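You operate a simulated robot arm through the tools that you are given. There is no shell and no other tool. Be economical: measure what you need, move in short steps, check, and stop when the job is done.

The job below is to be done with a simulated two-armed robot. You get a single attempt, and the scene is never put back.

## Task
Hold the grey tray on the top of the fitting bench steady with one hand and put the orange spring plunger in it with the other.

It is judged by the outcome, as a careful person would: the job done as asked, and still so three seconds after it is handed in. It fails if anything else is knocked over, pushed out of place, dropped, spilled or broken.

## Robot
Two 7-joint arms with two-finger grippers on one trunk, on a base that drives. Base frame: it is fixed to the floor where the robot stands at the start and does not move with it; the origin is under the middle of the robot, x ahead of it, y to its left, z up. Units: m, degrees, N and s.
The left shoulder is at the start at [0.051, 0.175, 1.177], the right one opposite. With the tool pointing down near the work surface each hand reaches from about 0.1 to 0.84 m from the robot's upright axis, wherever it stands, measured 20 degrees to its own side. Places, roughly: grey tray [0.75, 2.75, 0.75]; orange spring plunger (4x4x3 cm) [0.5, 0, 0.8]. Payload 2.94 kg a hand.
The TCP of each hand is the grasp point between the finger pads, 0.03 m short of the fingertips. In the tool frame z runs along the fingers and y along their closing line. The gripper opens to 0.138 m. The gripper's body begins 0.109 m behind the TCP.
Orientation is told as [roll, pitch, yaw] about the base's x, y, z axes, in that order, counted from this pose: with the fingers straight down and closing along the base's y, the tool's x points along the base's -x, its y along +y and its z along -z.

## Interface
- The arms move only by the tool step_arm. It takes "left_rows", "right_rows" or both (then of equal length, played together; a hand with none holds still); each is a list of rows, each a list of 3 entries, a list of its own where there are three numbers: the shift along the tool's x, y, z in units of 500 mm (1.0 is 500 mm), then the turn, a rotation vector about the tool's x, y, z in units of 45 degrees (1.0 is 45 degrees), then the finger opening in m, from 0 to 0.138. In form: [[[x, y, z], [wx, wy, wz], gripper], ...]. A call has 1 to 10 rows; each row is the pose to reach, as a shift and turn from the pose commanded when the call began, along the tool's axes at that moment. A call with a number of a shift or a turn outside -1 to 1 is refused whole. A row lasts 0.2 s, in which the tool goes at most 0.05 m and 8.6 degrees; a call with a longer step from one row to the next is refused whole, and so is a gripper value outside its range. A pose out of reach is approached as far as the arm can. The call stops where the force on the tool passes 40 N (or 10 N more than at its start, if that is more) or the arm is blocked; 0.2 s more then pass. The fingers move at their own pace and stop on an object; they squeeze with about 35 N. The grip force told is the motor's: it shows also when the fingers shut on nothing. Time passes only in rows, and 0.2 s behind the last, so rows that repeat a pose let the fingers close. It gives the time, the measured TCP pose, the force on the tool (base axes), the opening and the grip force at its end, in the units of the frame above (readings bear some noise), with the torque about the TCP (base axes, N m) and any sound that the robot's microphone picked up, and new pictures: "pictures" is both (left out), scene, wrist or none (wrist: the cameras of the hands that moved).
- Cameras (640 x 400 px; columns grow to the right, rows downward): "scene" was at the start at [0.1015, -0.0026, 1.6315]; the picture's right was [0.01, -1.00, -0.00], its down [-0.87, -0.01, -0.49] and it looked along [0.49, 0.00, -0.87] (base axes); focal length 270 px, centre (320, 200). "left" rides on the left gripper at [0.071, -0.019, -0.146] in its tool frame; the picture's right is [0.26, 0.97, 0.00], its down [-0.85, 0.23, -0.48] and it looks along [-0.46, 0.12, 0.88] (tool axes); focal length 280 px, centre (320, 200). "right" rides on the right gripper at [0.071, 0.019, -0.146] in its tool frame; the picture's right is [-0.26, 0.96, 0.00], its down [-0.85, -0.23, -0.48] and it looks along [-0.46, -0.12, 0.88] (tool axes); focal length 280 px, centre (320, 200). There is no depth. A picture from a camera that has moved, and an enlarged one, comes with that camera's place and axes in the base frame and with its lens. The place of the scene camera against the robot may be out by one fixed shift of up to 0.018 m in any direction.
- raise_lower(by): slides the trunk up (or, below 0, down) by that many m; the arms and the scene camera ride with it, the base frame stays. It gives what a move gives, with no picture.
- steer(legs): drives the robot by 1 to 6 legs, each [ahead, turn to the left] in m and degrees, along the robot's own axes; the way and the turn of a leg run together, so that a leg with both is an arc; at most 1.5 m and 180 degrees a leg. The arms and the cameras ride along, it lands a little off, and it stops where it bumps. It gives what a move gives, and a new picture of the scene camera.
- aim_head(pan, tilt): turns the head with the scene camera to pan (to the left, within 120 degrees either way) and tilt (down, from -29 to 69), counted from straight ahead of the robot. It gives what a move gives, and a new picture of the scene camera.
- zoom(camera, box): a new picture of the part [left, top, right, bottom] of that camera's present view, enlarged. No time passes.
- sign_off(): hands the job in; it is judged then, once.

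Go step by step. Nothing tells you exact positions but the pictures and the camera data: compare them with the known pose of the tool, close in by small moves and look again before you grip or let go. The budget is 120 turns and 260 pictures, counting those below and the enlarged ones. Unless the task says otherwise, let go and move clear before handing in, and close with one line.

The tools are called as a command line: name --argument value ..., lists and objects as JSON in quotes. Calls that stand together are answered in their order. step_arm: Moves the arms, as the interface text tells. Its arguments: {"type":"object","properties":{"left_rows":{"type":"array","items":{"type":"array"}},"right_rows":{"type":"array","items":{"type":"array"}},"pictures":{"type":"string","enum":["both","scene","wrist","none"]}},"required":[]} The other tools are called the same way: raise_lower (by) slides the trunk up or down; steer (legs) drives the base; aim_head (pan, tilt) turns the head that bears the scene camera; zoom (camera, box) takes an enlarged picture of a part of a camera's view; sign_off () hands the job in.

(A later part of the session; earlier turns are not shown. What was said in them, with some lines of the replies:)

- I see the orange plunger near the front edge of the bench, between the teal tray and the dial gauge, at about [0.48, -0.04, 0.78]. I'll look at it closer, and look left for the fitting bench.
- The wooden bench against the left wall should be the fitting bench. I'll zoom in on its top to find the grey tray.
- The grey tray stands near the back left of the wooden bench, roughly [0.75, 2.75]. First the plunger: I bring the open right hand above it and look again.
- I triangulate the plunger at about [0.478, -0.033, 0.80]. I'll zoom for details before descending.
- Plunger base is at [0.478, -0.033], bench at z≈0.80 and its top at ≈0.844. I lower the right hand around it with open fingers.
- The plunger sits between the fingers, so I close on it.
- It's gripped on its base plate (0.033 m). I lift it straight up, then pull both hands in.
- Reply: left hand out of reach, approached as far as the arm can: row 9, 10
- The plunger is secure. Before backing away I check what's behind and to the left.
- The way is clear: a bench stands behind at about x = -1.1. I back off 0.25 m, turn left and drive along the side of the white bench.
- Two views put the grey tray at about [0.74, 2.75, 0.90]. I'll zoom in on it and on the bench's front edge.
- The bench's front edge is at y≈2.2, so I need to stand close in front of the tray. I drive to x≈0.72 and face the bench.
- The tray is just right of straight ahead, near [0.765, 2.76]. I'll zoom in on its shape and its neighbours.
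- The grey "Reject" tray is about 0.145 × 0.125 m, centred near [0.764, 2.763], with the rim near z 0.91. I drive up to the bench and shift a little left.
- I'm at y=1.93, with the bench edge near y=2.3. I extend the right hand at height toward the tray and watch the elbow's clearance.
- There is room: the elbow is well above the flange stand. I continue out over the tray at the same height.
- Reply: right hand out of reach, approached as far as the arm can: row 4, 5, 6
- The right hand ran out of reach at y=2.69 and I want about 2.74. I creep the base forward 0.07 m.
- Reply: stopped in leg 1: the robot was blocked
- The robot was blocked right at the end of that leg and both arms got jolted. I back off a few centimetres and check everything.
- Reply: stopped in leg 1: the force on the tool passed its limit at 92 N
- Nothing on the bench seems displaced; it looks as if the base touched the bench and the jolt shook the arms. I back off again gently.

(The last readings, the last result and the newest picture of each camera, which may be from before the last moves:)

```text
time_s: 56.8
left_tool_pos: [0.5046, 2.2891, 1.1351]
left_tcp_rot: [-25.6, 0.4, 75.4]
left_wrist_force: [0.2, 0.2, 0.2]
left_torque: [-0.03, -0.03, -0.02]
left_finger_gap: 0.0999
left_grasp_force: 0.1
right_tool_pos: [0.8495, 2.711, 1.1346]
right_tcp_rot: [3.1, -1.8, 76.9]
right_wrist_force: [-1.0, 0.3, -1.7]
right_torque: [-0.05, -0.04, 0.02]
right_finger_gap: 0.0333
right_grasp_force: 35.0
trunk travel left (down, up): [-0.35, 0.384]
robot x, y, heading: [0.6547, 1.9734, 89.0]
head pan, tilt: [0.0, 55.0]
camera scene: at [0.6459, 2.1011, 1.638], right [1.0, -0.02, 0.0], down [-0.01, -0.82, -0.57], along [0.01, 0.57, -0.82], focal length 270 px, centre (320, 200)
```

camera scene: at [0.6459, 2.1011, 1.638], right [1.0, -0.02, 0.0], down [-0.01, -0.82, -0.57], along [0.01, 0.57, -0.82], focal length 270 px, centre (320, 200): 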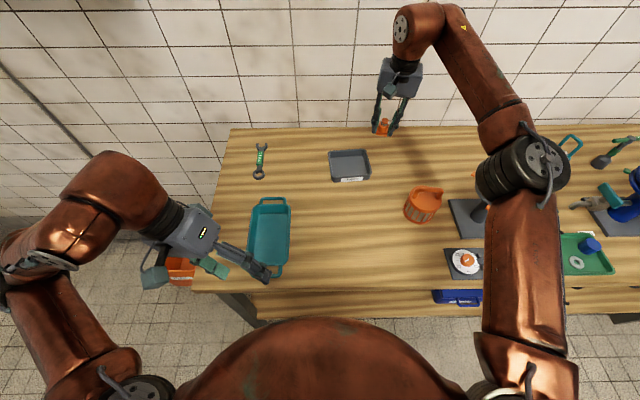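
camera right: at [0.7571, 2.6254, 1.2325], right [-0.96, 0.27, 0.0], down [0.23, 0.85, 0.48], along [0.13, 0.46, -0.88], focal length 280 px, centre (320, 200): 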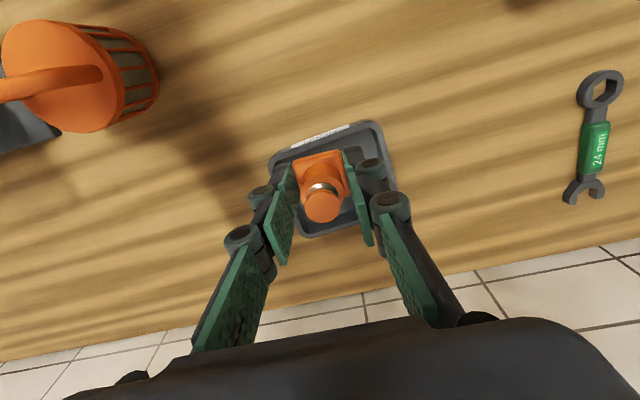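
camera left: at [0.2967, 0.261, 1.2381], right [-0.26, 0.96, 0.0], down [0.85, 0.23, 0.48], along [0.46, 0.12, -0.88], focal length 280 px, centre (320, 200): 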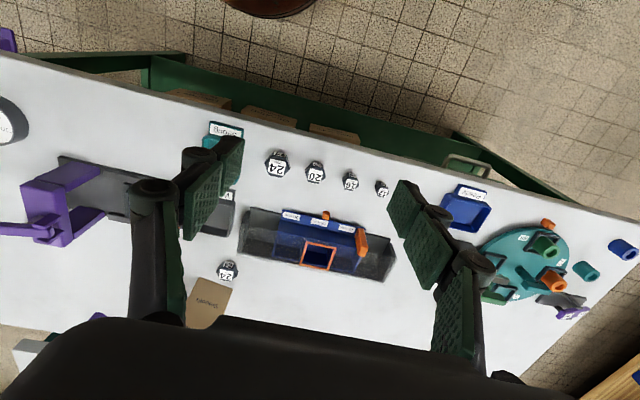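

The base is free now at y=1.97. I restore both hands' orientation to straight down with yaw 90, and bring the right hand back over the tray, still high up.

step_arm --right_rows '[[[-0.006, 0.037, 0.037], [0.017, 0.01, -0.073], 0.0], [[-0.012, 0.075, 0.075], [0.035, 0.02, -0.146], 0.0], [[-0.018, 0.112, 0.112], [0.052, 0.03, -0.218], 0.0], [[-0.025, 0.149, 0.15], [0.069, 0.04, -0.291], 0.0], [[-0.025, 0.149, 0.15], [0.069, 0.04, -0.291], 0.0]]' --left_rows '[[[0, 0, 0], [-0.14, -0.018, -0.08], 0.1], [[0, 0, 0], [-0.283, -0.036, -0.16], 0.1], [[0, 0, 0], [-0.425, -0.055, -0.24], 0.1], [[0, 0, 0], [-0.566, -0.073, -0.319], 0.1], [[0, 0, 0], [-0.566, -0.073, -0.319], 0.1]]' --pictures "both"

```text
time_s: 58.0
left_tool_pos: [0.5051, 2.2804, 1.1532]
left_tcp_rot: [-2.4, 1.5, 89.9]
left_wrist_force: [-0.4, -0.1, -0.5]
left_torque: [-0.07, 0.0, 0.02]
left_finger_gap: 0.0999
left_grasp_force: 0.1
left hand out of reach, approached as far as the arm can: row 1, 2, 3, 4, 5
right_tool_pos: [0.7772, 2.7351, 1.068]
right_tcp_rot: [-0.2, -0.7, 90.0]
right_wrist_force: [0.6, -0.4, -1.4]
right_torque: [-0.06, 0.0, -0.02]
right_finger_gap: 0.0335
right_grasp_force: 34.9
trunk travel left (down, up): [-0.35, 0.384]
robot x, y, heading: [0.6562, 1.9698, 88.9]
head pan, tilt: [0.0, 55.0]
camera scene: at [0.6462, 2.0901, 1.6379], right [1.0, -0.02, 0.0], down [-0.01, -0.82, -0.57], along [0.01, 0.57, -0.82], focal length 270 px, centre (320, 200)
camera right: at [0.7583, 2.6642, 1.2135], right [-0.96, 0.26, 0.0], down [0.23, 0.84, 0.49], along [0.13, 0.47, -0.87], focal length 280 px, centre (320, 200)
camera left: at [0.5185, 2.2131, 1.3003], right [-0.96, -0.26, -0.03], down [-0.25, 0.86, 0.44], along [-0.09, 0.44, -0.9], focal length 280 px, centre (320, 200)
```

scene: 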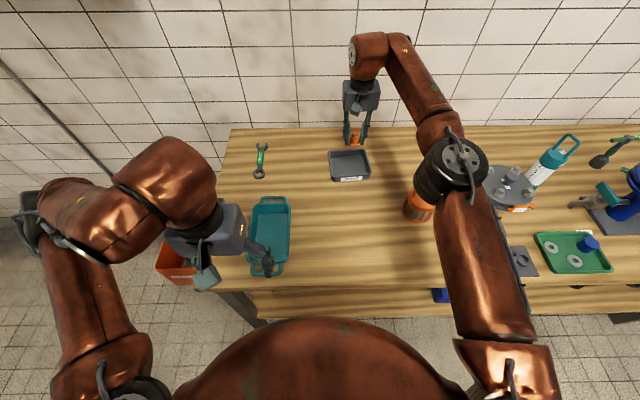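
right: 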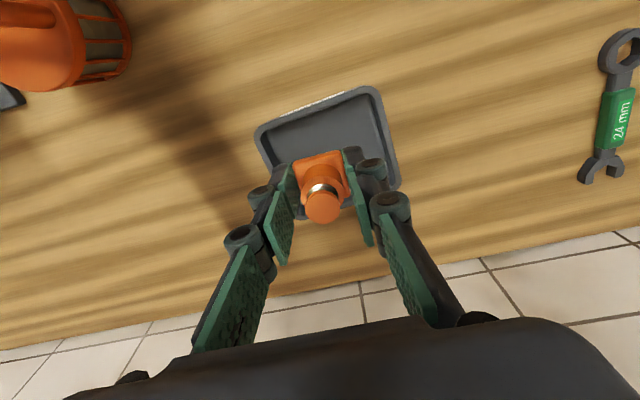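
left: 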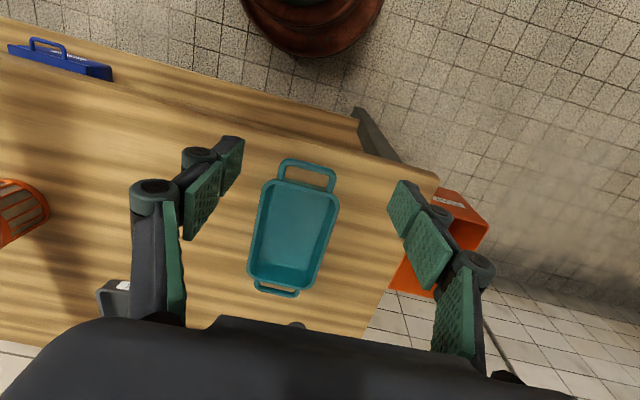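

The right hand reaches above the tray. From its camera the tray spans about x 0.706–0.85 and y 2.72–2.84. Now the left hand: I swing it forward and tilt it 35° so the fingers point forward and down, to grip the tray's left wall.

step_arm --left_rows '[[[-0.088, -0.038, 0.012], [0, -0.155, 0], 0.07], [[-0.176, -0.076, 0.024], [0, -0.31, 0], 0.07], [[-0.264, -0.114, 0.036], [0, -0.467, 0], 0.07], [[-0.352, -0.152, 0.048], [0, -0.623, 0], 0.07], [[-0.44, -0.19, 0.06], [0, -0.778, 0], 0.07], [[-0.44, -0.19, 0.06], [0, -0.778, 0], 0.07]]' --right_rows '[[[-0.01, -0.01, 0], [0, 0, 0], 0.0], [[-0.02, -0.02, 0], [0, 0, 0], 0.0], [[-0.03, -0.03, 0], [0, 0, 0], 0.0], [[-0.04, -0.03, 0], [0, 0, 0], 0.0], [[-0.05, -0.03, 0], [0, 0, 0], 0.0], [[-0.05, -0.03, 0], [0, 0, 0], 0.0]]' --pictures "both"

```text
time_s: 59.4
left_tool_pos: [0.6021, 2.4957, 1.1251]
left_tcp_rot: [-3.1, -33.9, 91.7]
left_wrist_force: [0.1, -0.3, 0.7]
left_torque: [0.02, -0.02, -0.03]
left_finger_gap: 0.0701
left_grasp_force: 0.1
right_tool_pos: [0.7922, 2.746, 1.0711]
right_tcp_rot: [-0.2, -0.9, 90.0]
right_wrist_force: [-0.6, 0.3, -1.8]
right_torque: [0.01, 0.01, 0.02]
right_finger_gap: 0.0334
right_grasp_force: 35.1
right hand out of reach, approached as far as the arm can: row 4, 5, 6
trunk travel left (down, up): [-0.35, 0.384]
robot x, y, heading: [0.6555, 1.9687, 88.7]
head pan, tilt: [0.0, 55.0]
camera scene: at [0.6461, 2.0866, 1.6383], right [1.0, -0.02, 0.0], down [-0.01, -0.82, -0.57], along [0.01, 0.57, -0.82], focal length 270 px, centre (320, 200)
camera right: at [0.7718, 2.6738, 1.2167], right [-0.96, 0.26, 0.0], down [0.23, 0.84, 0.49], along [0.13, 0.47, -0.87], focal length 280 px, centre (320, 200)
camera left: at [0.618, 2.3558, 1.2058], right [-0.96, -0.22, -0.19], down [-0.27, 0.44, 0.86], along [-0.1, 0.87, -0.48], focal length 280 px, centre (320, 200)
```

scene: 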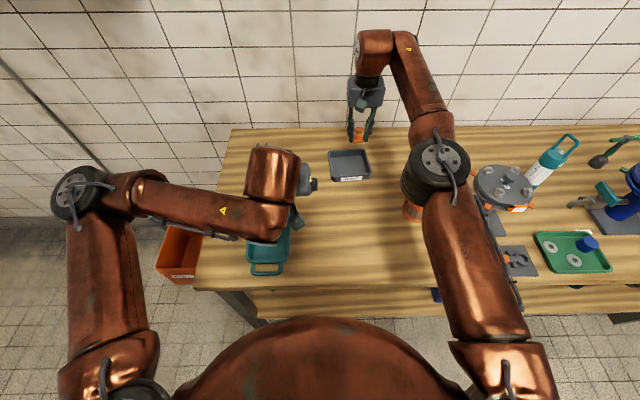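
right: 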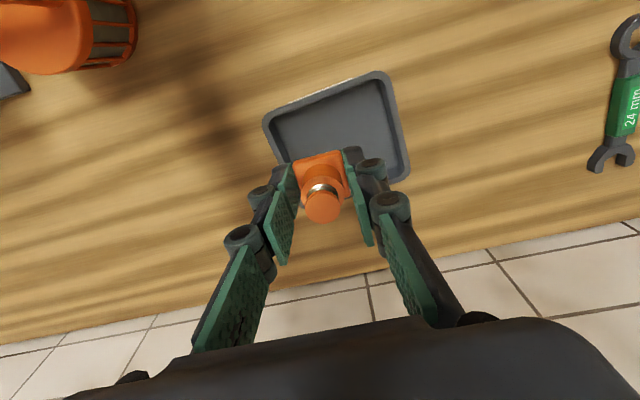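
left: 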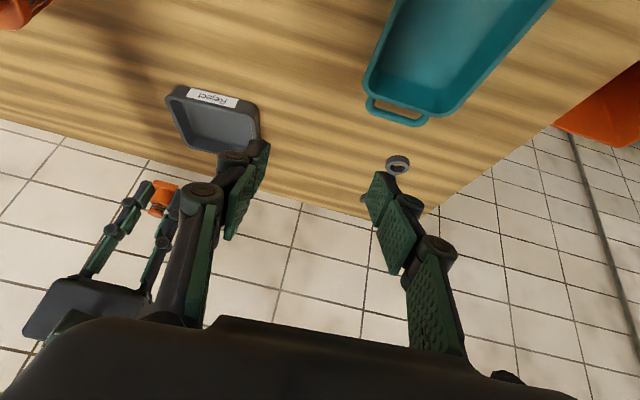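

The left camera now sees the tray. I'll zoom in to pin its height down.

zoom --camera "left" --box '[144, 60, 304, 160]'

zoom --camera "right" --box '[240, 60, 432, 180]'

```text
4.00 times, centred on (224, 110) of left
camera zoom: at [0.618, 2.3558, 1.2058], right [-0.96, -0.22, -0.19], down [-0.27, 0.44, 0.86], along [-0.1, 0.87, -0.48], focal length 1122 px, centre (704, 560)
```

zoom: 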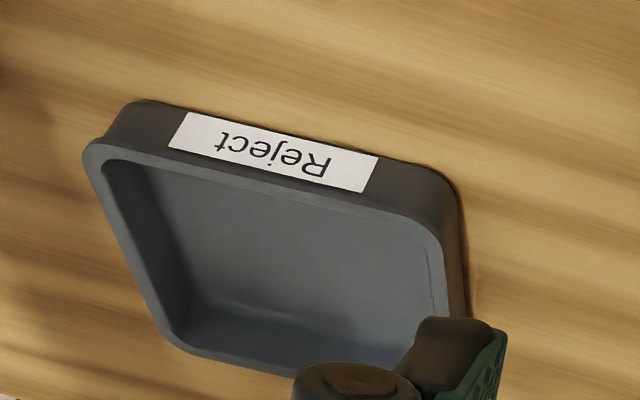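

```text
3.33 times, centred on (336, 120) of right
camera zoom: at [0.7718, 2.6738, 1.2167], right [-0.96, 0.26, 0.0], down [0.23, 0.84, 0.49], along [0.13, 0.47, -0.87], focal length 935 px, centre (267, 467)
```

zoom: 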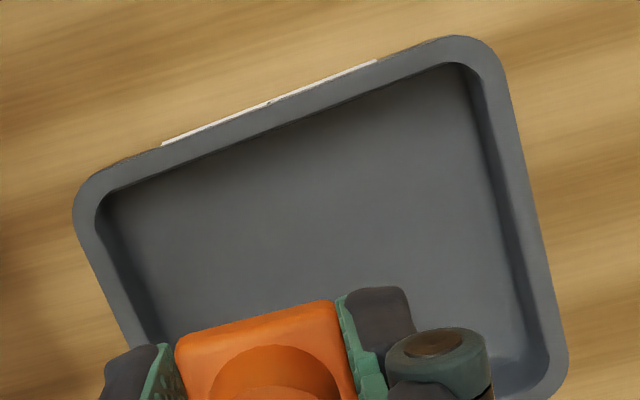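

Triangulation is consistent: tray front-left rim corner [0.711, 2.712, 0.893], front-right [0.858, 2.724], yaw ≈ +5°, bench z≈0.865. I bring the left hand to a pre-grasp pose, tilted 45°, in front of and above the left wall.

step_arm --left_rows '[[[-0.019, -0.034, 0.077], [-0.018, -0.041, -0.009], 0.06], [[-0.037, -0.069, 0.154], [-0.035, -0.081, -0.018], 0.06], [[-0.056, -0.103, 0.231], [-0.053, -0.122, -0.028], 0.06], [[-0.075, -0.137, 0.307], [-0.071, -0.163, -0.037], 0.06], [[-0.093, -0.172, 0.384], [-0.088, -0.203, -0.046], 0.06], [[-0.112, -0.206, 0.461], [-0.106, -0.244, -0.055], 0.06], [[-0.112, -0.206, 0.461], [-0.106, -0.244, -0.055], 0.06]]' --pictures "both"

```text
time_s: 61.0
left_tool_pos: [0.7115, 2.6721, 0.9674]
left_tcp_rot: [-0.6, -44.6, 95.4]
left_wrist_force: [-1.0, -0.3, -0.2]
left_torque: [-0.02, -0.04, -0.02]
left_finger_gap: 0.06
left_grasp_force: 0.1
right_tool_pos: [0.7917, 2.7459, 1.0715]
right_tcp_rot: [-0.3, -1.0, 90.0]
right_wrist_force: [-0.1, -0.3, -2.0]
right_torque: [-0.01, -0.04, 0.0]
right_finger_gap: 0.0336
right_grasp_force: 34.6
trunk travel left (down, up): [-0.35, 0.384]
robot x, y, heading: [0.6557, 1.9666, 89.2]
head pan, tilt: [0.0, 55.0]
camera scene: at [0.646, 2.0867, 1.6384], right [1.0, -0.02, 0.0], down [-0.01, -0.82, -0.57], along [0.01, 0.57, -0.82], focal length 270 px, centre (320, 200)
camera left: at [0.7431, 2.5202, 1.02], right [-0.94, -0.27, -0.19], down [-0.26, 0.25, 0.93], along [-0.2, 0.93, -0.3], focal length 280 px, centre (320, 200)
```

scene: 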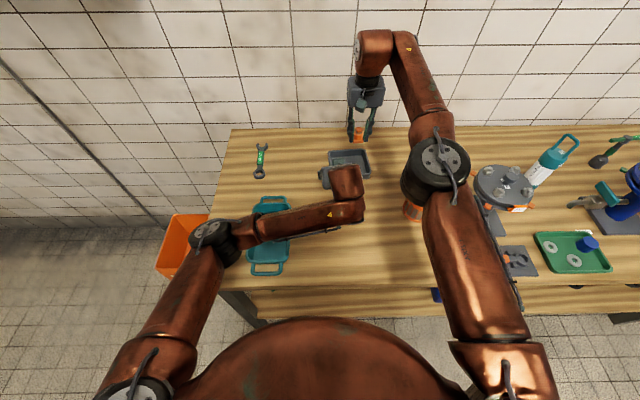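
left: 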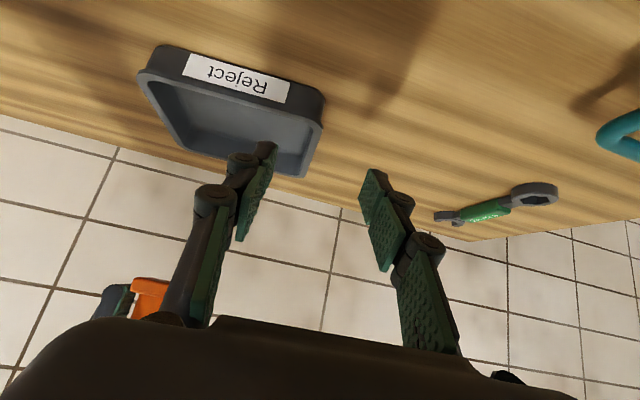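

The fingers straddle the left wall from in front. I advance along the tool axis onto the wall, with a small sideways correction.

step_arm --left_rows '[[[0, -0.008, 0.06], [0, 0, 0], 0.06], [[0, -0.015, 0.12], [0, 0, 0], 0.06], [[0, -0.015, 0.15], [0, 0, 0], 0.06], [[0, -0.015, 0.174], [0, 0, 0], 0.06], [[0, -0.015, 0.174], [0, 0, 0], 0.06]]' --pictures "wrist"

zoom --camera "right" --box '[240, 40, 432, 160]'

```text
time_s: 62.2
left_tool_pos: [0.7135, 2.7349, 0.906]
left_tcp_rot: [-0.6, -44.6, 95.3]
left_wrist_force: [-0.1, -0.1, -0.9]
left_torque: [0.0, 0.02, 0.0]
left_finger_gap: 0.0599
left_grasp_force: 0.0
right_tool_pos: [0.7936, 2.7469, 1.0706]
right_tcp_rot: [-0.2, -0.8, 89.9]
right_wrist_force: [-0.5, -0.4, -1.3]
right_torque: [0.01, 0.0, 0.01]
right_finger_gap: 0.0334
right_grasp_force: 35.2
trunk travel left (down, up): [-0.35, 0.384]
robot x, y, heading: [0.6585, 1.968, 89.1]
head pan, tilt: [0.0, 55.0]
camera left: at [0.7454, 2.5835, 0.9591], right [-0.94, -0.27, -0.19], down [-0.26, 0.25, 0.93], along [-0.2, 0.93, -0.3], focal length 280 px, centre (320, 200)
```

left: 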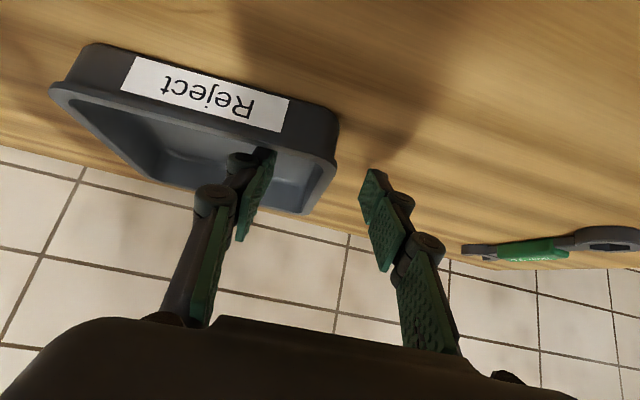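

```text
3.33 times, centred on (336, 100) of right
camera zoom: at [0.7726, 2.6742, 1.2163], right [-0.96, 0.26, 0.0], down [0.23, 0.84, 0.49], along [0.13, 0.47, -0.87], focal length 935 px, centre (267, 533)
```

zoom: 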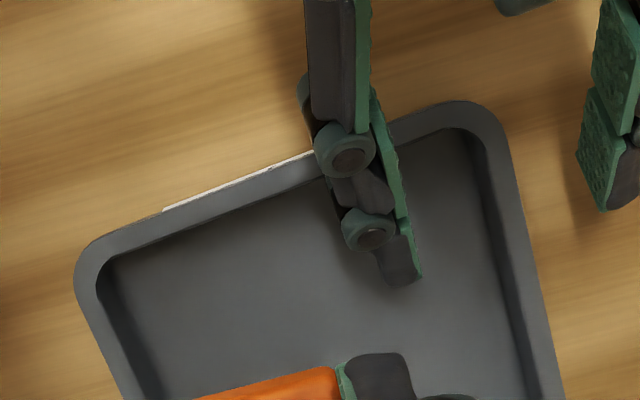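

The wall lies centred between the left fingers. I close the left hand gently on it.

step_arm --left_rows '[[[0, 0, 0], [0, 0, 0], 0.04], [[0, 0, 0], [0, 0, 0], 0.02], [[0, 0, 0], [0, 0, 0], 0.01], [[0, 0, 0], [0, 0, 0], 0.0], [[0, 0, 0], [0, 0, 0], 0.0], [[0, 0, 0], [0, 0, 0], 0.0]]' --pictures "wrist"

zoom --camera "right" --box '[240, 40, 432, 160]'

```text
time_s: 63.6
left_tool_pos: [0.7143, 2.734, 0.9056]
left_tcp_rot: [-0.7, -44.5, 95.5]
left_wrist_force: [0.8, 0.3, -0.5]
left_torque: [0.02, -0.01, -0.01]
left_finger_gap: 0.0059
left_grasp_force: 33.4
right_tool_pos: [0.7928, 2.748, 1.0705]
right_tcp_rot: [-0.2, -0.9, 89.9]
right_wrist_force: [0.4, -0.1, -1.1]
right_torque: [-0.01, 0.03, -0.03]
right_finger_gap: 0.0332
right_grasp_force: 35.2
trunk travel left (down, up): [-0.35, 0.384]
robot x, y, heading: [0.6578, 1.9743, 89.2]
head pan, tilt: [0.0, 55.0]
camera left: at [0.7453, 2.5837, 0.9592], right [-0.94, -0.27, -0.19], down [-0.26, 0.25, 0.93], along [-0.2, 0.93, -0.31], focal length 280 px, centre (320, 200)
```

left: 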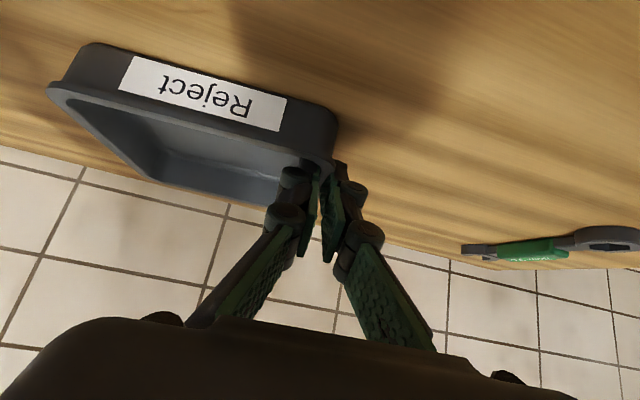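

```text
3.33 times, centred on (336, 100) of right
camera zoom: at [0.7727, 2.6743, 1.2161], right [-0.96, 0.26, 0.0], down [0.23, 0.84, 0.49], along [0.13, 0.47, -0.87], focal length 935 px, centre (267, 533)
```

zoom: 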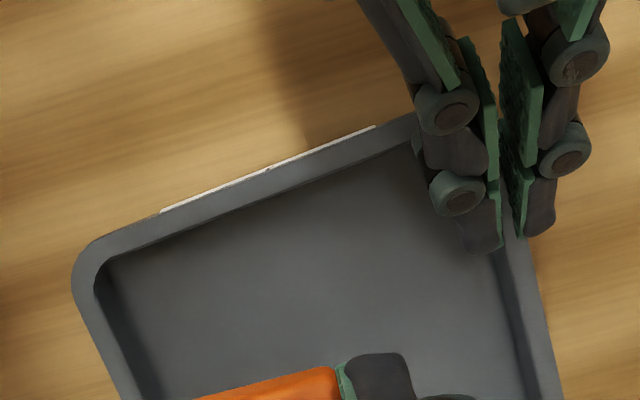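

The tray is held (wall 6 mm thick between the pads) and hasn't moved. Now I lower the right hand with the plunger to just above the tray floor.

step_arm --right_rows '[[[0, 0, 0.06], [0, 0, 0], 0.0], [[0, 0, 0.12], [0, 0, 0], 0.0], [[0, 0, 0.18], [0, 0, 0], 0.0], [[0, 0, 0.23], [0, 0, 0], 0.0], [[0, 0, 0.26], [0, 0, 0], 0.0], [[0, 0, 0.26], [0, 0, 0], 0.0]]' --left_rows '[[[0, 0, 0], [0, 0, 0], 0.0], [[0, 0, 0], [0, 0, 0], 0.0], [[0, 0, 0], [0, 0, 0], 0.0], [[0, 0, 0], [0, 0, 0], 0.0], [[0, 0, 0], [0, 0, 0], 0.0], [[0, 0, 0], [0, 0, 0], 0.0]]' --pictures "both"

```text
time_s: 65.0
left_tool_pos: [0.7142, 2.7337, 0.9051]
left_tcp_rot: [-0.5, -44.6, 95.4]
left_wrist_force: [-0.1, -0.2, -1.0]
left_torque: [0.06, 0.05, 0.04]
left_finger_gap: 0.0061
left_grasp_force: 33.4
right_tool_pos: [0.793, 2.7473, 0.94]
right_tcp_rot: [-0.2, -0.8, 90.1]
right_wrist_force: [-0.1, -0.1, -1.1]
right_torque: [-0.03, 0.02, -0.05]
right_finger_gap: 0.0332
right_grasp_force: 34.4
trunk travel left (down, up): [-0.35, 0.384]
robot x, y, heading: [0.6565, 1.9721, 88.6]
head pan, tilt: [0.0, 55.0]
camera scene: at [0.6471, 2.0874, 1.6382], right [1.0, -0.02, 0.0], down [-0.01, -0.82, -0.57], along [0.01, 0.57, -0.82], focal length 270 px, centre (320, 200)
camera right: at [0.7734, 2.6757, 1.0866], right [-0.96, 0.26, 0.0], down [0.23, 0.84, 0.49], along [0.13, 0.47, -0.87], focal length 280 px, centre (320, 200)
camera left: at [0.7455, 2.5836, 0.9592], right [-0.94, -0.27, -0.19], down [-0.26, 0.25, 0.93], along [-0.2, 0.93, -0.31], focal length 280 px, centre (320, 200)
```

scene: 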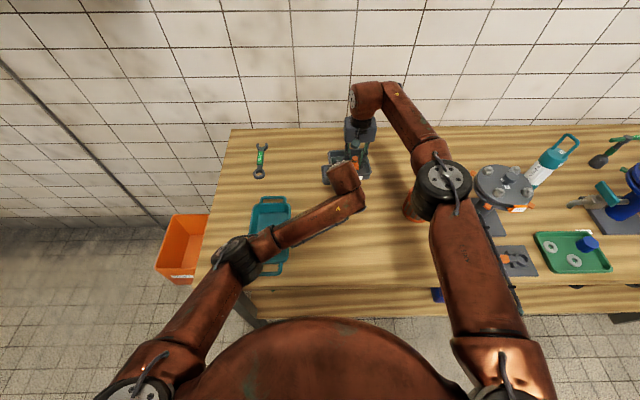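
right: 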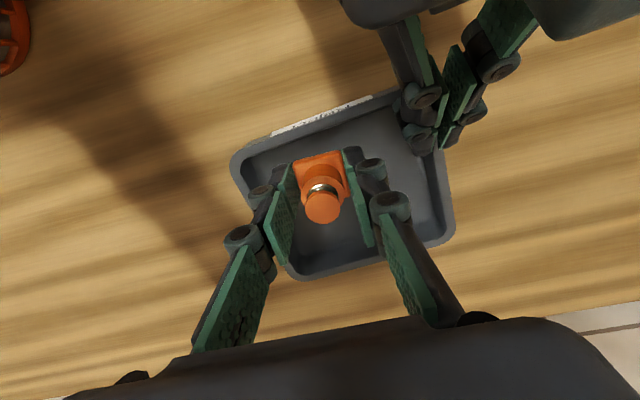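
left: 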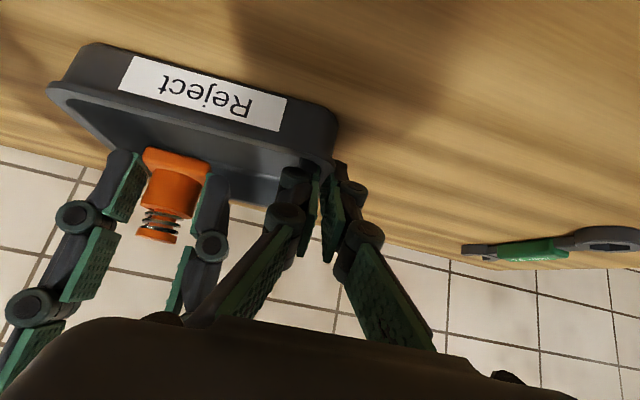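

The plunger is inside the tray's outline, but only about 5 mm from the front wall. I shift it 12 mm further in and lower it to a few mm above the floor.

step_arm --right_rows '[[[-0.012, 0, 0.0], [0, 0, 0], 0.0], [[-0.024, 0, 0.0], [0, 0, 0], 0.0], [[-0.024, 0, 0.03], [0, 0, 0], 0.0], [[-0.024, 0, 0.05], [0, 0, 0], 0.0], [[-0.024, 0, 0.05], [0, 0, 0], 0.0]]' --left_rows '[[[0, 0, 0], [0, 0, 0], 0.0], [[0, 0, 0], [0, 0, 0], 0.0], [[0, 0, 0], [0, 0, 0], 0.0], [[0, 0, 0], [0, 0, 0], 0.0], [[0, 0, 0], [0, 0, 0], 0.0]]' --pictures "wrist"

```text
time_s: 66.2
left_tool_pos: [0.7138, 2.7346, 0.9044]
left_tcp_rot: [-0.6, -44.5, 95.5]
left_wrist_force: [0.6, 0.4, 0.2]
left_torque: [-0.02, 0.06, -0.04]
left_finger_gap: 0.0061
left_grasp_force: 33.6
right_tool_pos: [0.7949, 2.7568, 0.9158]
right_tcp_rot: [-0.2, -0.9, 90.0]
right_wrist_force: [-0.3, 0.5, -0.7]
right_torque: [0.03, 0.01, 0.01]
right_finger_gap: 0.0334
right_grasp_force: 34.9
trunk travel left (down, up): [-0.35, 0.384]
robot x, y, heading: [0.6556, 1.9702, 89.1]
head pan, tilt: [0.0, 55.0]
camera right: at [0.7743, 2.6855, 1.0607], right [-0.96, 0.26, 0.0], down [0.23, 0.84, 0.49], along [0.13, 0.47, -0.87], focal length 280 px, centre (320, 200)
camera left: at [0.7453, 2.5836, 0.9592], right [-0.94, -0.27, -0.19], down [-0.26, 0.25, 0.93], along [-0.2, 0.93, -0.31], focal length 280 px, centre (320, 200)
```

right: 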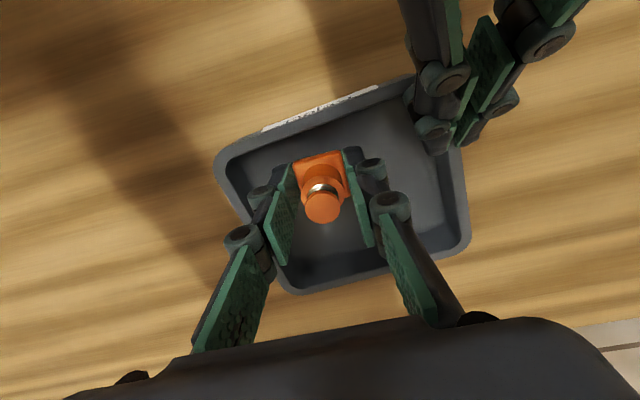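
left: 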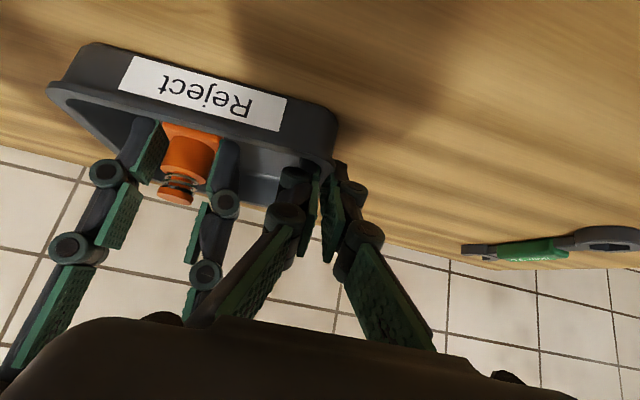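

It's now clear of all the walls. I lower the last millimetres in small steps, watching the force.

step_arm --right_rows '[[[0, 0, 0.006], [0, 0, 0], 0.0], [[0, 0, 0.012], [0, 0, 0], 0.0], [[0, 0, 0.012], [0, 0, 0], 0.0]]' --pictures "none"

```text
time_s: 67.0
left_tool_pos: [0.7117, 2.7348, 0.9054]
left_tcp_rot: [-0.6, -44.5, 95.4]
left_wrist_force: [-0.2, 0.5, 0.4]
left_torque: [0.04, 0.05, 0.01]
left_finger_gap: 0.0058
left_grasp_force: 33.3
right_tool_pos: [0.7955, 2.7583, 0.91]
right_tcp_rot: [-0.2, -0.9, 89.9]
right_wrist_force: [0.0, 0.2, -1.8]
right_torque: [0.02, -0.03, 0.01]
right_finger_gap: 0.0334
right_grasp_force: 34.7
trunk travel left (down, up): [-0.35, 0.384]
robot x, y, heading: [0.6575, 1.9722, 89.0]
head pan, tilt: [0.0, 55.0]
```

No contact yet, so a little further.

step_arm --right_rows '[[[0, 0, 0.005], [0, 0, 0], 0.0], [[0, 0, 0.01], [0, 0, 0], 0.0], [[0, 0, 0.01], [0, 0, 0], 0.0]]' --pictures "wrist"

zoom --camera "left" --box '[80, 90, 272, 210]'

```text
time_s: 67.8
left_tool_pos: [0.7136, 2.7334, 0.9054]
left_tcp_rot: [-0.5, -44.7, 95.5]
left_wrist_force: [-0.3, -0.6, -0.2]
left_torque: [0.04, 0.02, -0.02]
left_finger_gap: 0.006
left_grasp_force: 33.2
right_tool_pos: [0.7946, 2.7569, 0.9042]
right_tcp_rot: [-0.2, -0.9, 90.0]
right_wrist_force: [0.4, 0.4, -1.3]
right_torque: [-0.04, 0.0, 0.01]
right_finger_gap: 0.0334
right_grasp_force: 35.6
trunk travel left (down, up): [-0.35, 0.384]
robot x, y, heading: [0.6578, 1.9688, 89.2]
head pan, tilt: [0.0, 55.0]
camera right: at [0.7744, 2.6851, 1.0501], right [-0.96, 0.26, 0.0], down [0.23, 0.84, 0.49], along [0.13, 0.47, -0.87], focal length 280 px, centre (320, 200)
```

right: 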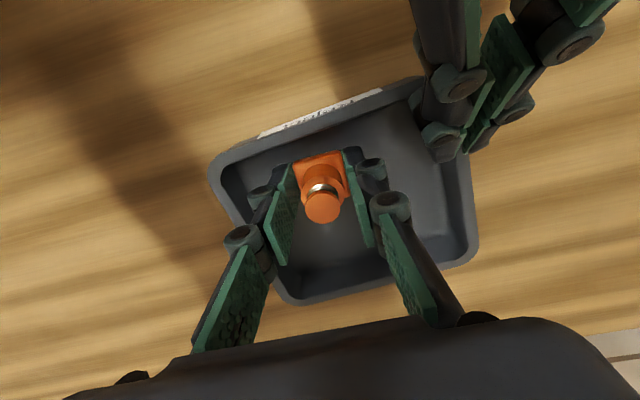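

```text
3.33 times, centred on (176, 150) of left
camera zoom: at [0.7453, 2.5836, 0.9592], right [-0.94, -0.27, -0.19], down [-0.26, 0.25, 0.93], along [-0.2, 0.93, -0.31], focal length 935 px, centre (800, 367)
```

zoom: 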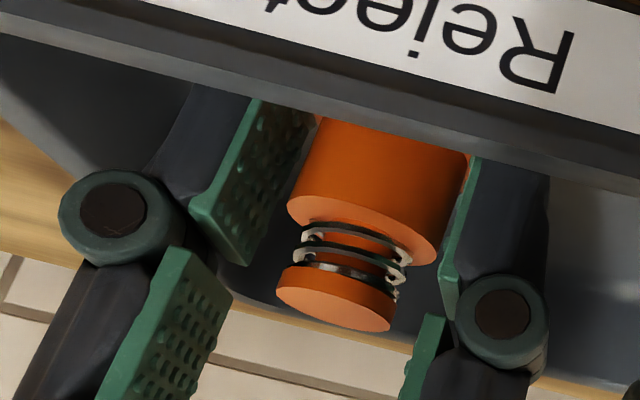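

Still free at 0.904; the floor must be just below. Another 4 mm.

step_arm --right_rows '[[[0, 0, 0.003], [0, 0, 0], 0.0], [[0, 0, 0.006], [0, 0, 0], 0.0], [[0, 0, 0.008], [0, 0, 0], 0.0], [[0, 0, 0.008], [0, 0, 0], 0.0]]' --pictures "none"

```text
time_s: 68.8
left_tool_pos: [0.7131, 2.7334, 0.9054]
left_tcp_rot: [-0.6, -44.7, 95.3]
left_wrist_force: [-0.1, -0.1, -0.6]
left_torque: [-0.01, 0.03, -0.05]
left_finger_gap: 0.0059
left_grasp_force: 33.3
right_tool_pos: [0.7944, 2.7575, 0.903]
right_tcp_rot: [-0.2, -0.9, 89.9]
right_wrist_force: [0.3, 0.4, -1.9]
right_torque: [-0.01, -0.03, 0.0]
right_finger_gap: 0.0336
right_grasp_force: 35.1
right hand out of reach, approached as far as the arm can: row 1, 2, 3, 4
trunk travel left (down, up): [-0.35, 0.384]
robot x, y, heading: [0.6545, 1.9695, 89.2]
head pan, tilt: [0.0, 55.0]
```

The right arm is at its reach limit. I bring it 6 mm back toward me and keep lowering.

step_arm --right_rows '[[[0.012, 0, 0], [0, 0, 0], 0.0], [[0.012, 0, 0.003], [0, 0, 0], 0.0], [[0.012, 0, 0.006], [0, 0, 0], 0.0], [[0.012, 0, 0.006], [0, 0, 0], 0.0]]' --pictures "wrist"

```text
time_s: 69.8
left_tool_pos: [0.7129, 2.7344, 0.9061]
left_tcp_rot: [-0.7, -44.5, 95.5]
left_wrist_force: [2.2, 3.1, -3.6]
left_torque: [0.28, -0.02, 0.05]
left_finger_gap: 0.0059
left_grasp_force: 33.1
right_tool_pos: [0.7951, 2.7504, 0.9012]
right_tcp_rot: [0.0, -1.0, 89.9]
right_wrist_force: [-0.2, -0.2, 13.3]
right_torque: [-0.19, 0.01, -0.01]
right_finger_gap: 0.0332
right_grasp_force: 34.8
trunk travel left (down, up): [-0.35, 0.384]
robot x, y, heading: [0.6604, 1.9692, 89.2]
head pan, tilt: [0.0, 55.0]
camera right: at [0.7755, 2.678, 1.0468], right [-0.96, 0.26, 0.0], down [0.23, 0.84, 0.49], along [0.13, 0.47, -0.87], focal length 280 px, centre (320, 200)
```

right: 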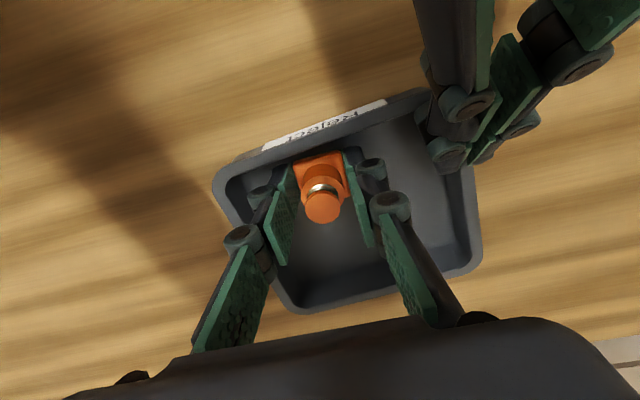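

The plunger now rests on the tray floor: 13 N of upward force at z=0.901. I ease off by 1 mm and open the right hand a little.

step_arm --right_rows '[[[0.012, 0, 0.003], [0, 0, 0], 0.033], [[0.012, 0, 0.003], [0, 0, 0], 0.04], [[0.012, 0, 0.003], [0, 0, 0], 0.048], [[0.012, 0, 0.003], [0, 0, 0], 0.054], [[0.012, 0, 0.003], [0, 0, 0], 0.054]]' --pictures "wrist"

```text
time_s: 71.0
left_tool_pos: [0.7137, 2.7349, 0.9063]
left_tcp_rot: [-0.6, -44.6, 95.4]
left_wrist_force: [-0.1, -0.6, 0.6]
left_torque: [-0.11, 0.02, -0.02]
left_finger_gap: 0.0058
left_grasp_force: 33.4
right_tool_pos: [0.7943, 2.7445, 0.8987]
right_tcp_rot: [-0.2, -0.8, 90.0]
right_wrist_force: [0.1, -0.3, -0.8]
right_torque: [-0.01, 0.04, 0.0]
right_finger_gap: 0.0538
right_grasp_force: 0.0
trunk travel left (down, up): [-0.35, 0.384]
robot x, y, heading: [0.6563, 1.9704, 88.9]
head pan, tilt: [0.0, 55.0]
camera right: at [0.7753, 2.6726, 1.0436], right [-0.96, 0.26, 0.0], down [0.23, 0.84, 0.49], along [0.13, 0.47, -0.87], focal length 280 px, centre (320, 200)
```

right: 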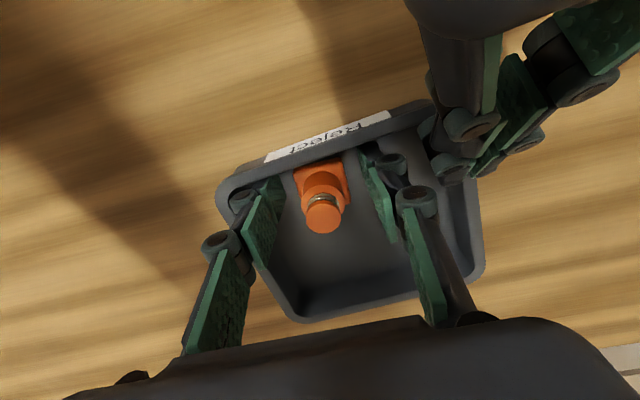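

The plunger is free and standing in the tray. I lift the right hand straight up while the left keeps holding the tray.

step_arm --right_rows '[[[0, 0, -0.03], [0, 0, 0], 0.054], [[0, 0, -0.08], [0, 0, 0], 0.054], [[0, 0, -0.15], [0, 0, 0], 0.054], [[0, 0, -0.22], [0, 0, 0], 0.054], [[0, 0, -0.3], [0, 0, 0], 0.054], [[0, 0, -0.36], [0, 0, 0], 0.054]]' --pictures "both"

zoom --camera "right" --box '[240, 60, 432, 180]'

zoom --camera "left" --box '[40, 40, 360, 240]'

```text
time_s: 72.4
left_tool_pos: [0.714, 2.7341, 0.9051]
left_tcp_rot: [-0.6, -44.5, 95.5]
left_wrist_force: [-0.4, 0.1, 0.2]
left_torque: [0.01, -0.01, -0.01]
left_finger_gap: 0.0062
left_grasp_force: 32.7
right_tool_pos: [0.794, 2.7417, 1.0794]
right_tcp_rot: [-0.2, -0.8, 90.0]
right_wrist_force: [-0.6, -0.5, -0.2]
right_torque: [-0.01, 0.01, -0.01]
right_finger_gap: 0.0539
right_grasp_force: 0.0
trunk travel left (down, up): [-0.35, 0.384]
robot x, y, heading: [0.6548, 1.9712, 89.2]
head pan, tilt: [0.0, 55.0]
camera scene: at [0.6463, 2.0869, 1.6383], right [1.0, -0.02, 0.0], down [-0.01, -0.82, -0.57], along [0.01, 0.57, -0.82], focal length 270 px, centre (320, 200)
camera right: at [0.7748, 2.6697, 1.2253], right [-0.96, 0.26, 0.0], down [0.23, 0.84, 0.49], along [0.13, 0.47, -0.87], focal length 280 px, centre (320, 200)
```

scene: 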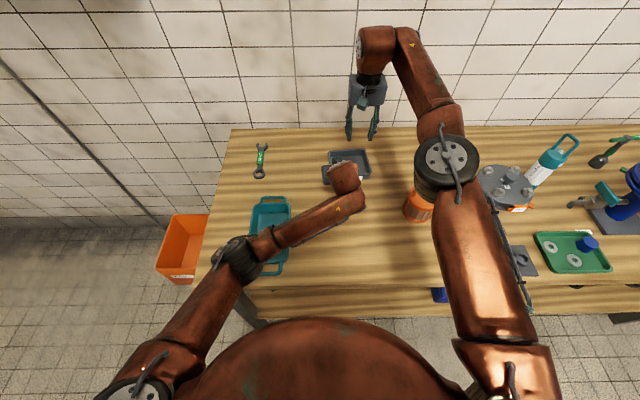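
right: 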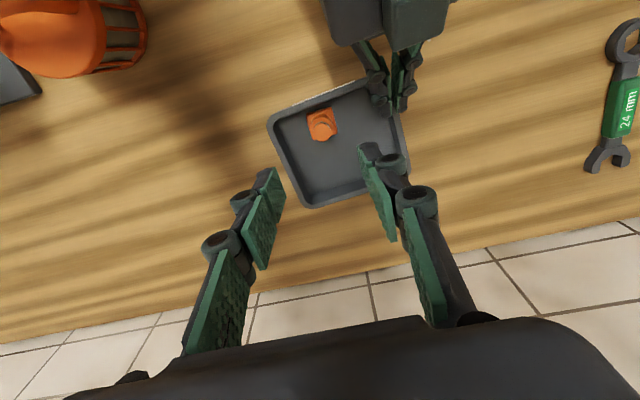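

```text
3.33 times, centred on (336, 120) of right
camera zoom: at [0.7748, 2.6697, 1.2253], right [-0.96, 0.26, 0.0], down [0.23, 0.84, 0.49], along [0.13, 0.47, -0.87], focal length 935 px, centre (267, 467)
```

zoom: 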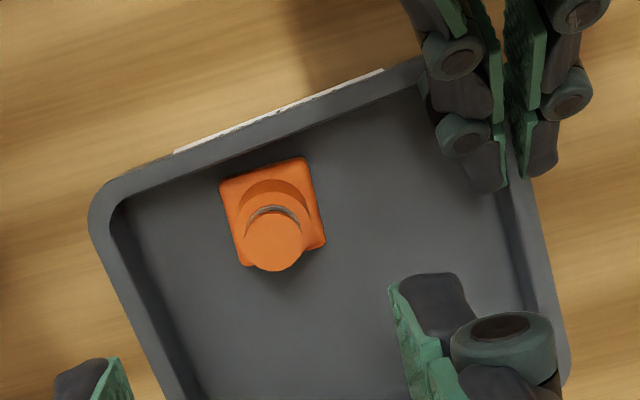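

```text
2.00 times, centred on (200, 140) of left
camera zoom: at [0.745, 2.5833, 0.9593], right [-0.94, -0.27, -0.19], down [-0.26, 0.25, 0.93], along [-0.2, 0.93, -0.31], focal length 561 px, centre (560, 320)
```

zoom: 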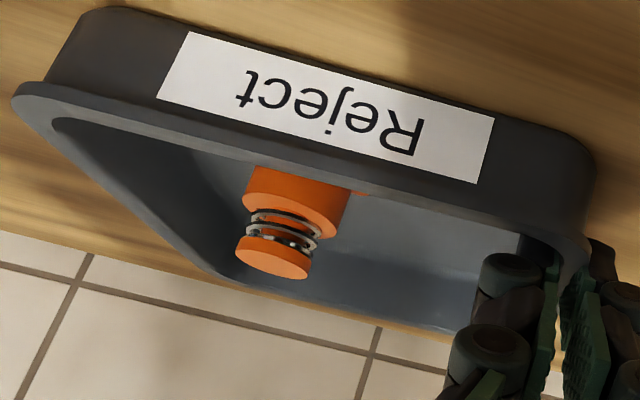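

The plunger stands upright inside the tray and the tray hasn't moved. I open the left hand and withdraw it back along its axis.

step_arm --left_rows '[[[0, 0, 0], [0, 0, 0], 0.02], [[0, 0, 0], [0, 0, 0], 0.04], [[0, 0, 0], [0, 0, 0], 0.05], [[0, 0, 0], [0, 0, 0], 0.05], [[0, 0, -0.05], [0, 0, 0], 0.05], [[0, 0, -0.13], [0, 0, 0], 0.05], [[0, 0, -0.22], [0, 0, 0], 0.05], [[0, 0, -0.31], [0, 0, 0], 0.05], [[0, 0, -0.4], [0, 0, 0], 0.05]]' --pictures "both"

zoom --camera "right" --box '[240, 60, 432, 180]'

```text
time_s: 74.4
left_tool_pos: [0.7275, 2.5961, 1.0496]
left_tcp_rot: [-0.5, -44.6, 95.5]
left_wrist_force: [-0.3, 0.1, -0.9]
left_torque: [-0.01, -0.02, -0.01]
left_finger_gap: 0.0499
left_grasp_force: 0.1
right_tool_pos: [0.7971, 2.7408, 1.08]
right_tcp_rot: [-0.1, -0.9, 89.9]
right_wrist_force: [0.5, -0.7, 0.1]
right_torque: [0.05, 0.15, 0.01]
right_finger_gap: 0.0537
right_grasp_force: 0.1
trunk travel left (down, up): [-0.35, 0.384]
robot x, y, heading: [0.6574, 1.9689, 88.7]
head pan, tilt: [0.0, 55.0]
camera scene: at [0.6492, 2.0851, 1.6385], right [1.0, -0.02, 0.0], down [-0.01, -0.82, -0.57], along [0.01, 0.57, -0.82], focal length 270 px, centre (320, 200)
camera left: at [0.7597, 2.445, 1.1029], right [-0.94, -0.27, -0.19], down [-0.26, 0.25, 0.93], along [-0.21, 0.93, -0.3], focal length 280 px, centre (320, 200)
```

scene: 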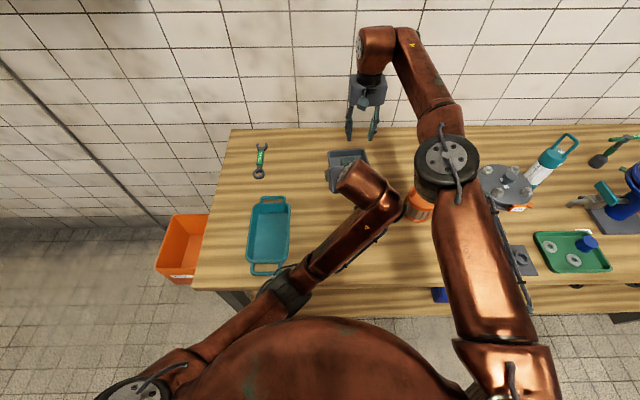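
left: 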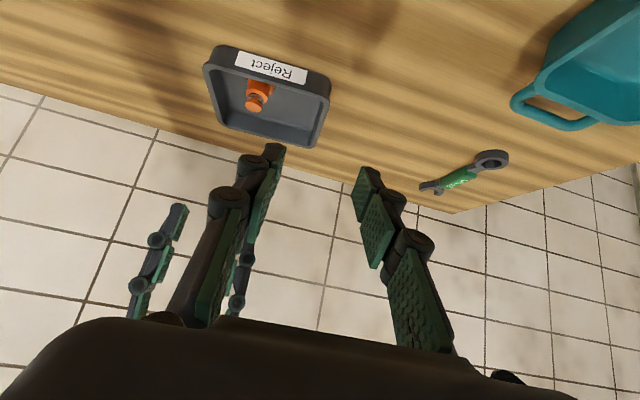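

```text
3.33 times, centred on (336, 120) of right
camera zoom: at [0.7773, 2.6686, 1.2256], right [-0.96, 0.26, 0.0], down [0.23, 0.84, 0.49], along [0.13, 0.47, -0.87], focal length 935 px, centre (267, 467)
```

zoom: 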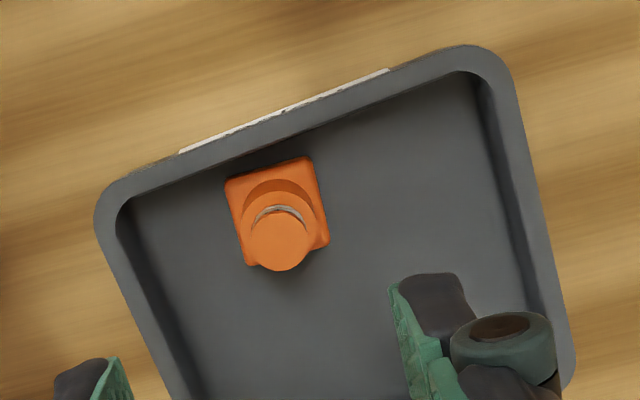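

The job is done and both hands are clear of the tray. The left wrist is close to the right arm, so I move it a little to the left and check once more.

step_arm --left_rows '[[[0, 0.07, -0.02], [0, 0, 0], 0.05], [[0, 0.15, -0.04], [0, 0, 0], 0.05], [[0, 0.22, -0.06], [0, 0, 0], 0.05], [[0, 0.22, -0.06], [0, 0, 0], 0.05]]' --pictures "both"

```text
time_s: 75.6
left_tool_pos: [0.5872, 2.5798, 1.0674]
left_tcp_rot: [3.6, -46.3, 95.0]
left_wrist_force: [0.8, -0.4, 0.6]
left_torque: [0.0, -0.01, 0.0]
left_finger_gap: 0.05
left_grasp_force: 0.1
left hand out of reach, approached as far as the arm can: row 3, 4
right_tool_pos: [0.7951, 2.742, 1.0779]
right_tcp_rot: [-0.3, -0.7, 90.0]
right_wrist_force: [0.2, -0.4, -0.5]
right_torque: [-0.01, 0.0, -0.01]
right_finger_gap: 0.0542
right_grasp_force: 0.1
trunk travel left (down, up): [-0.35, 0.384]
robot x, y, heading: [0.657, 1.97, 89.1]
head pan, tilt: [0.0, 55.0]
stopped in row 4 (left hand): the arm was blocked; the commanded pose is now the measured one
camera scene: at [0.6466, 2.0869, 1.6383], right [1.0, -0.02, 0.0], down [-0.01, -0.82, -0.57], along [0.01, 0.57, -0.82], focal length 270 px, centre (320, 200)
camera left: at [0.6287, 2.4298, 1.1144], right [-0.94, -0.31, -0.15], down [-0.22, 0.21, 0.95], along [-0.26, 0.93, -0.27], focal length 280 px, centre (320, 200)
```

scene: 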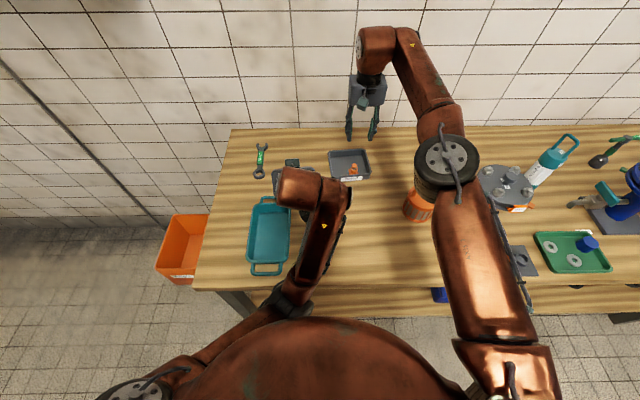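
left: 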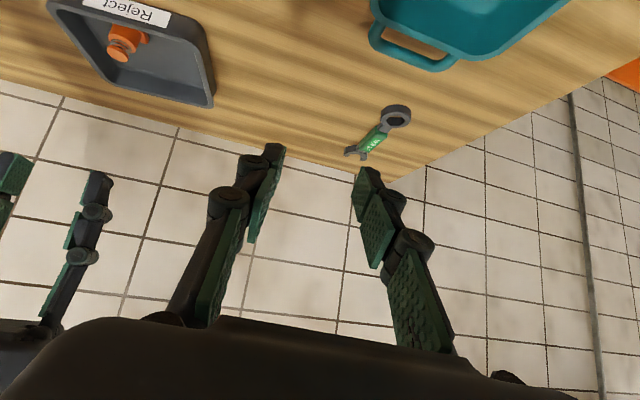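

The plunger stands in the grey tray, both hands are empty and clear, and everything else on the bench is where it was. I hand the job in.

sign_off

```text
The job is handed in.
```

The orange spring plunger is standing upright in the grey "Reject" tray; the left hand held the tray while the right set it down, and both hands are now clear. While pulling up to the bench the base touched it and jolted both arms, but I saw nothing moved or knocked over.
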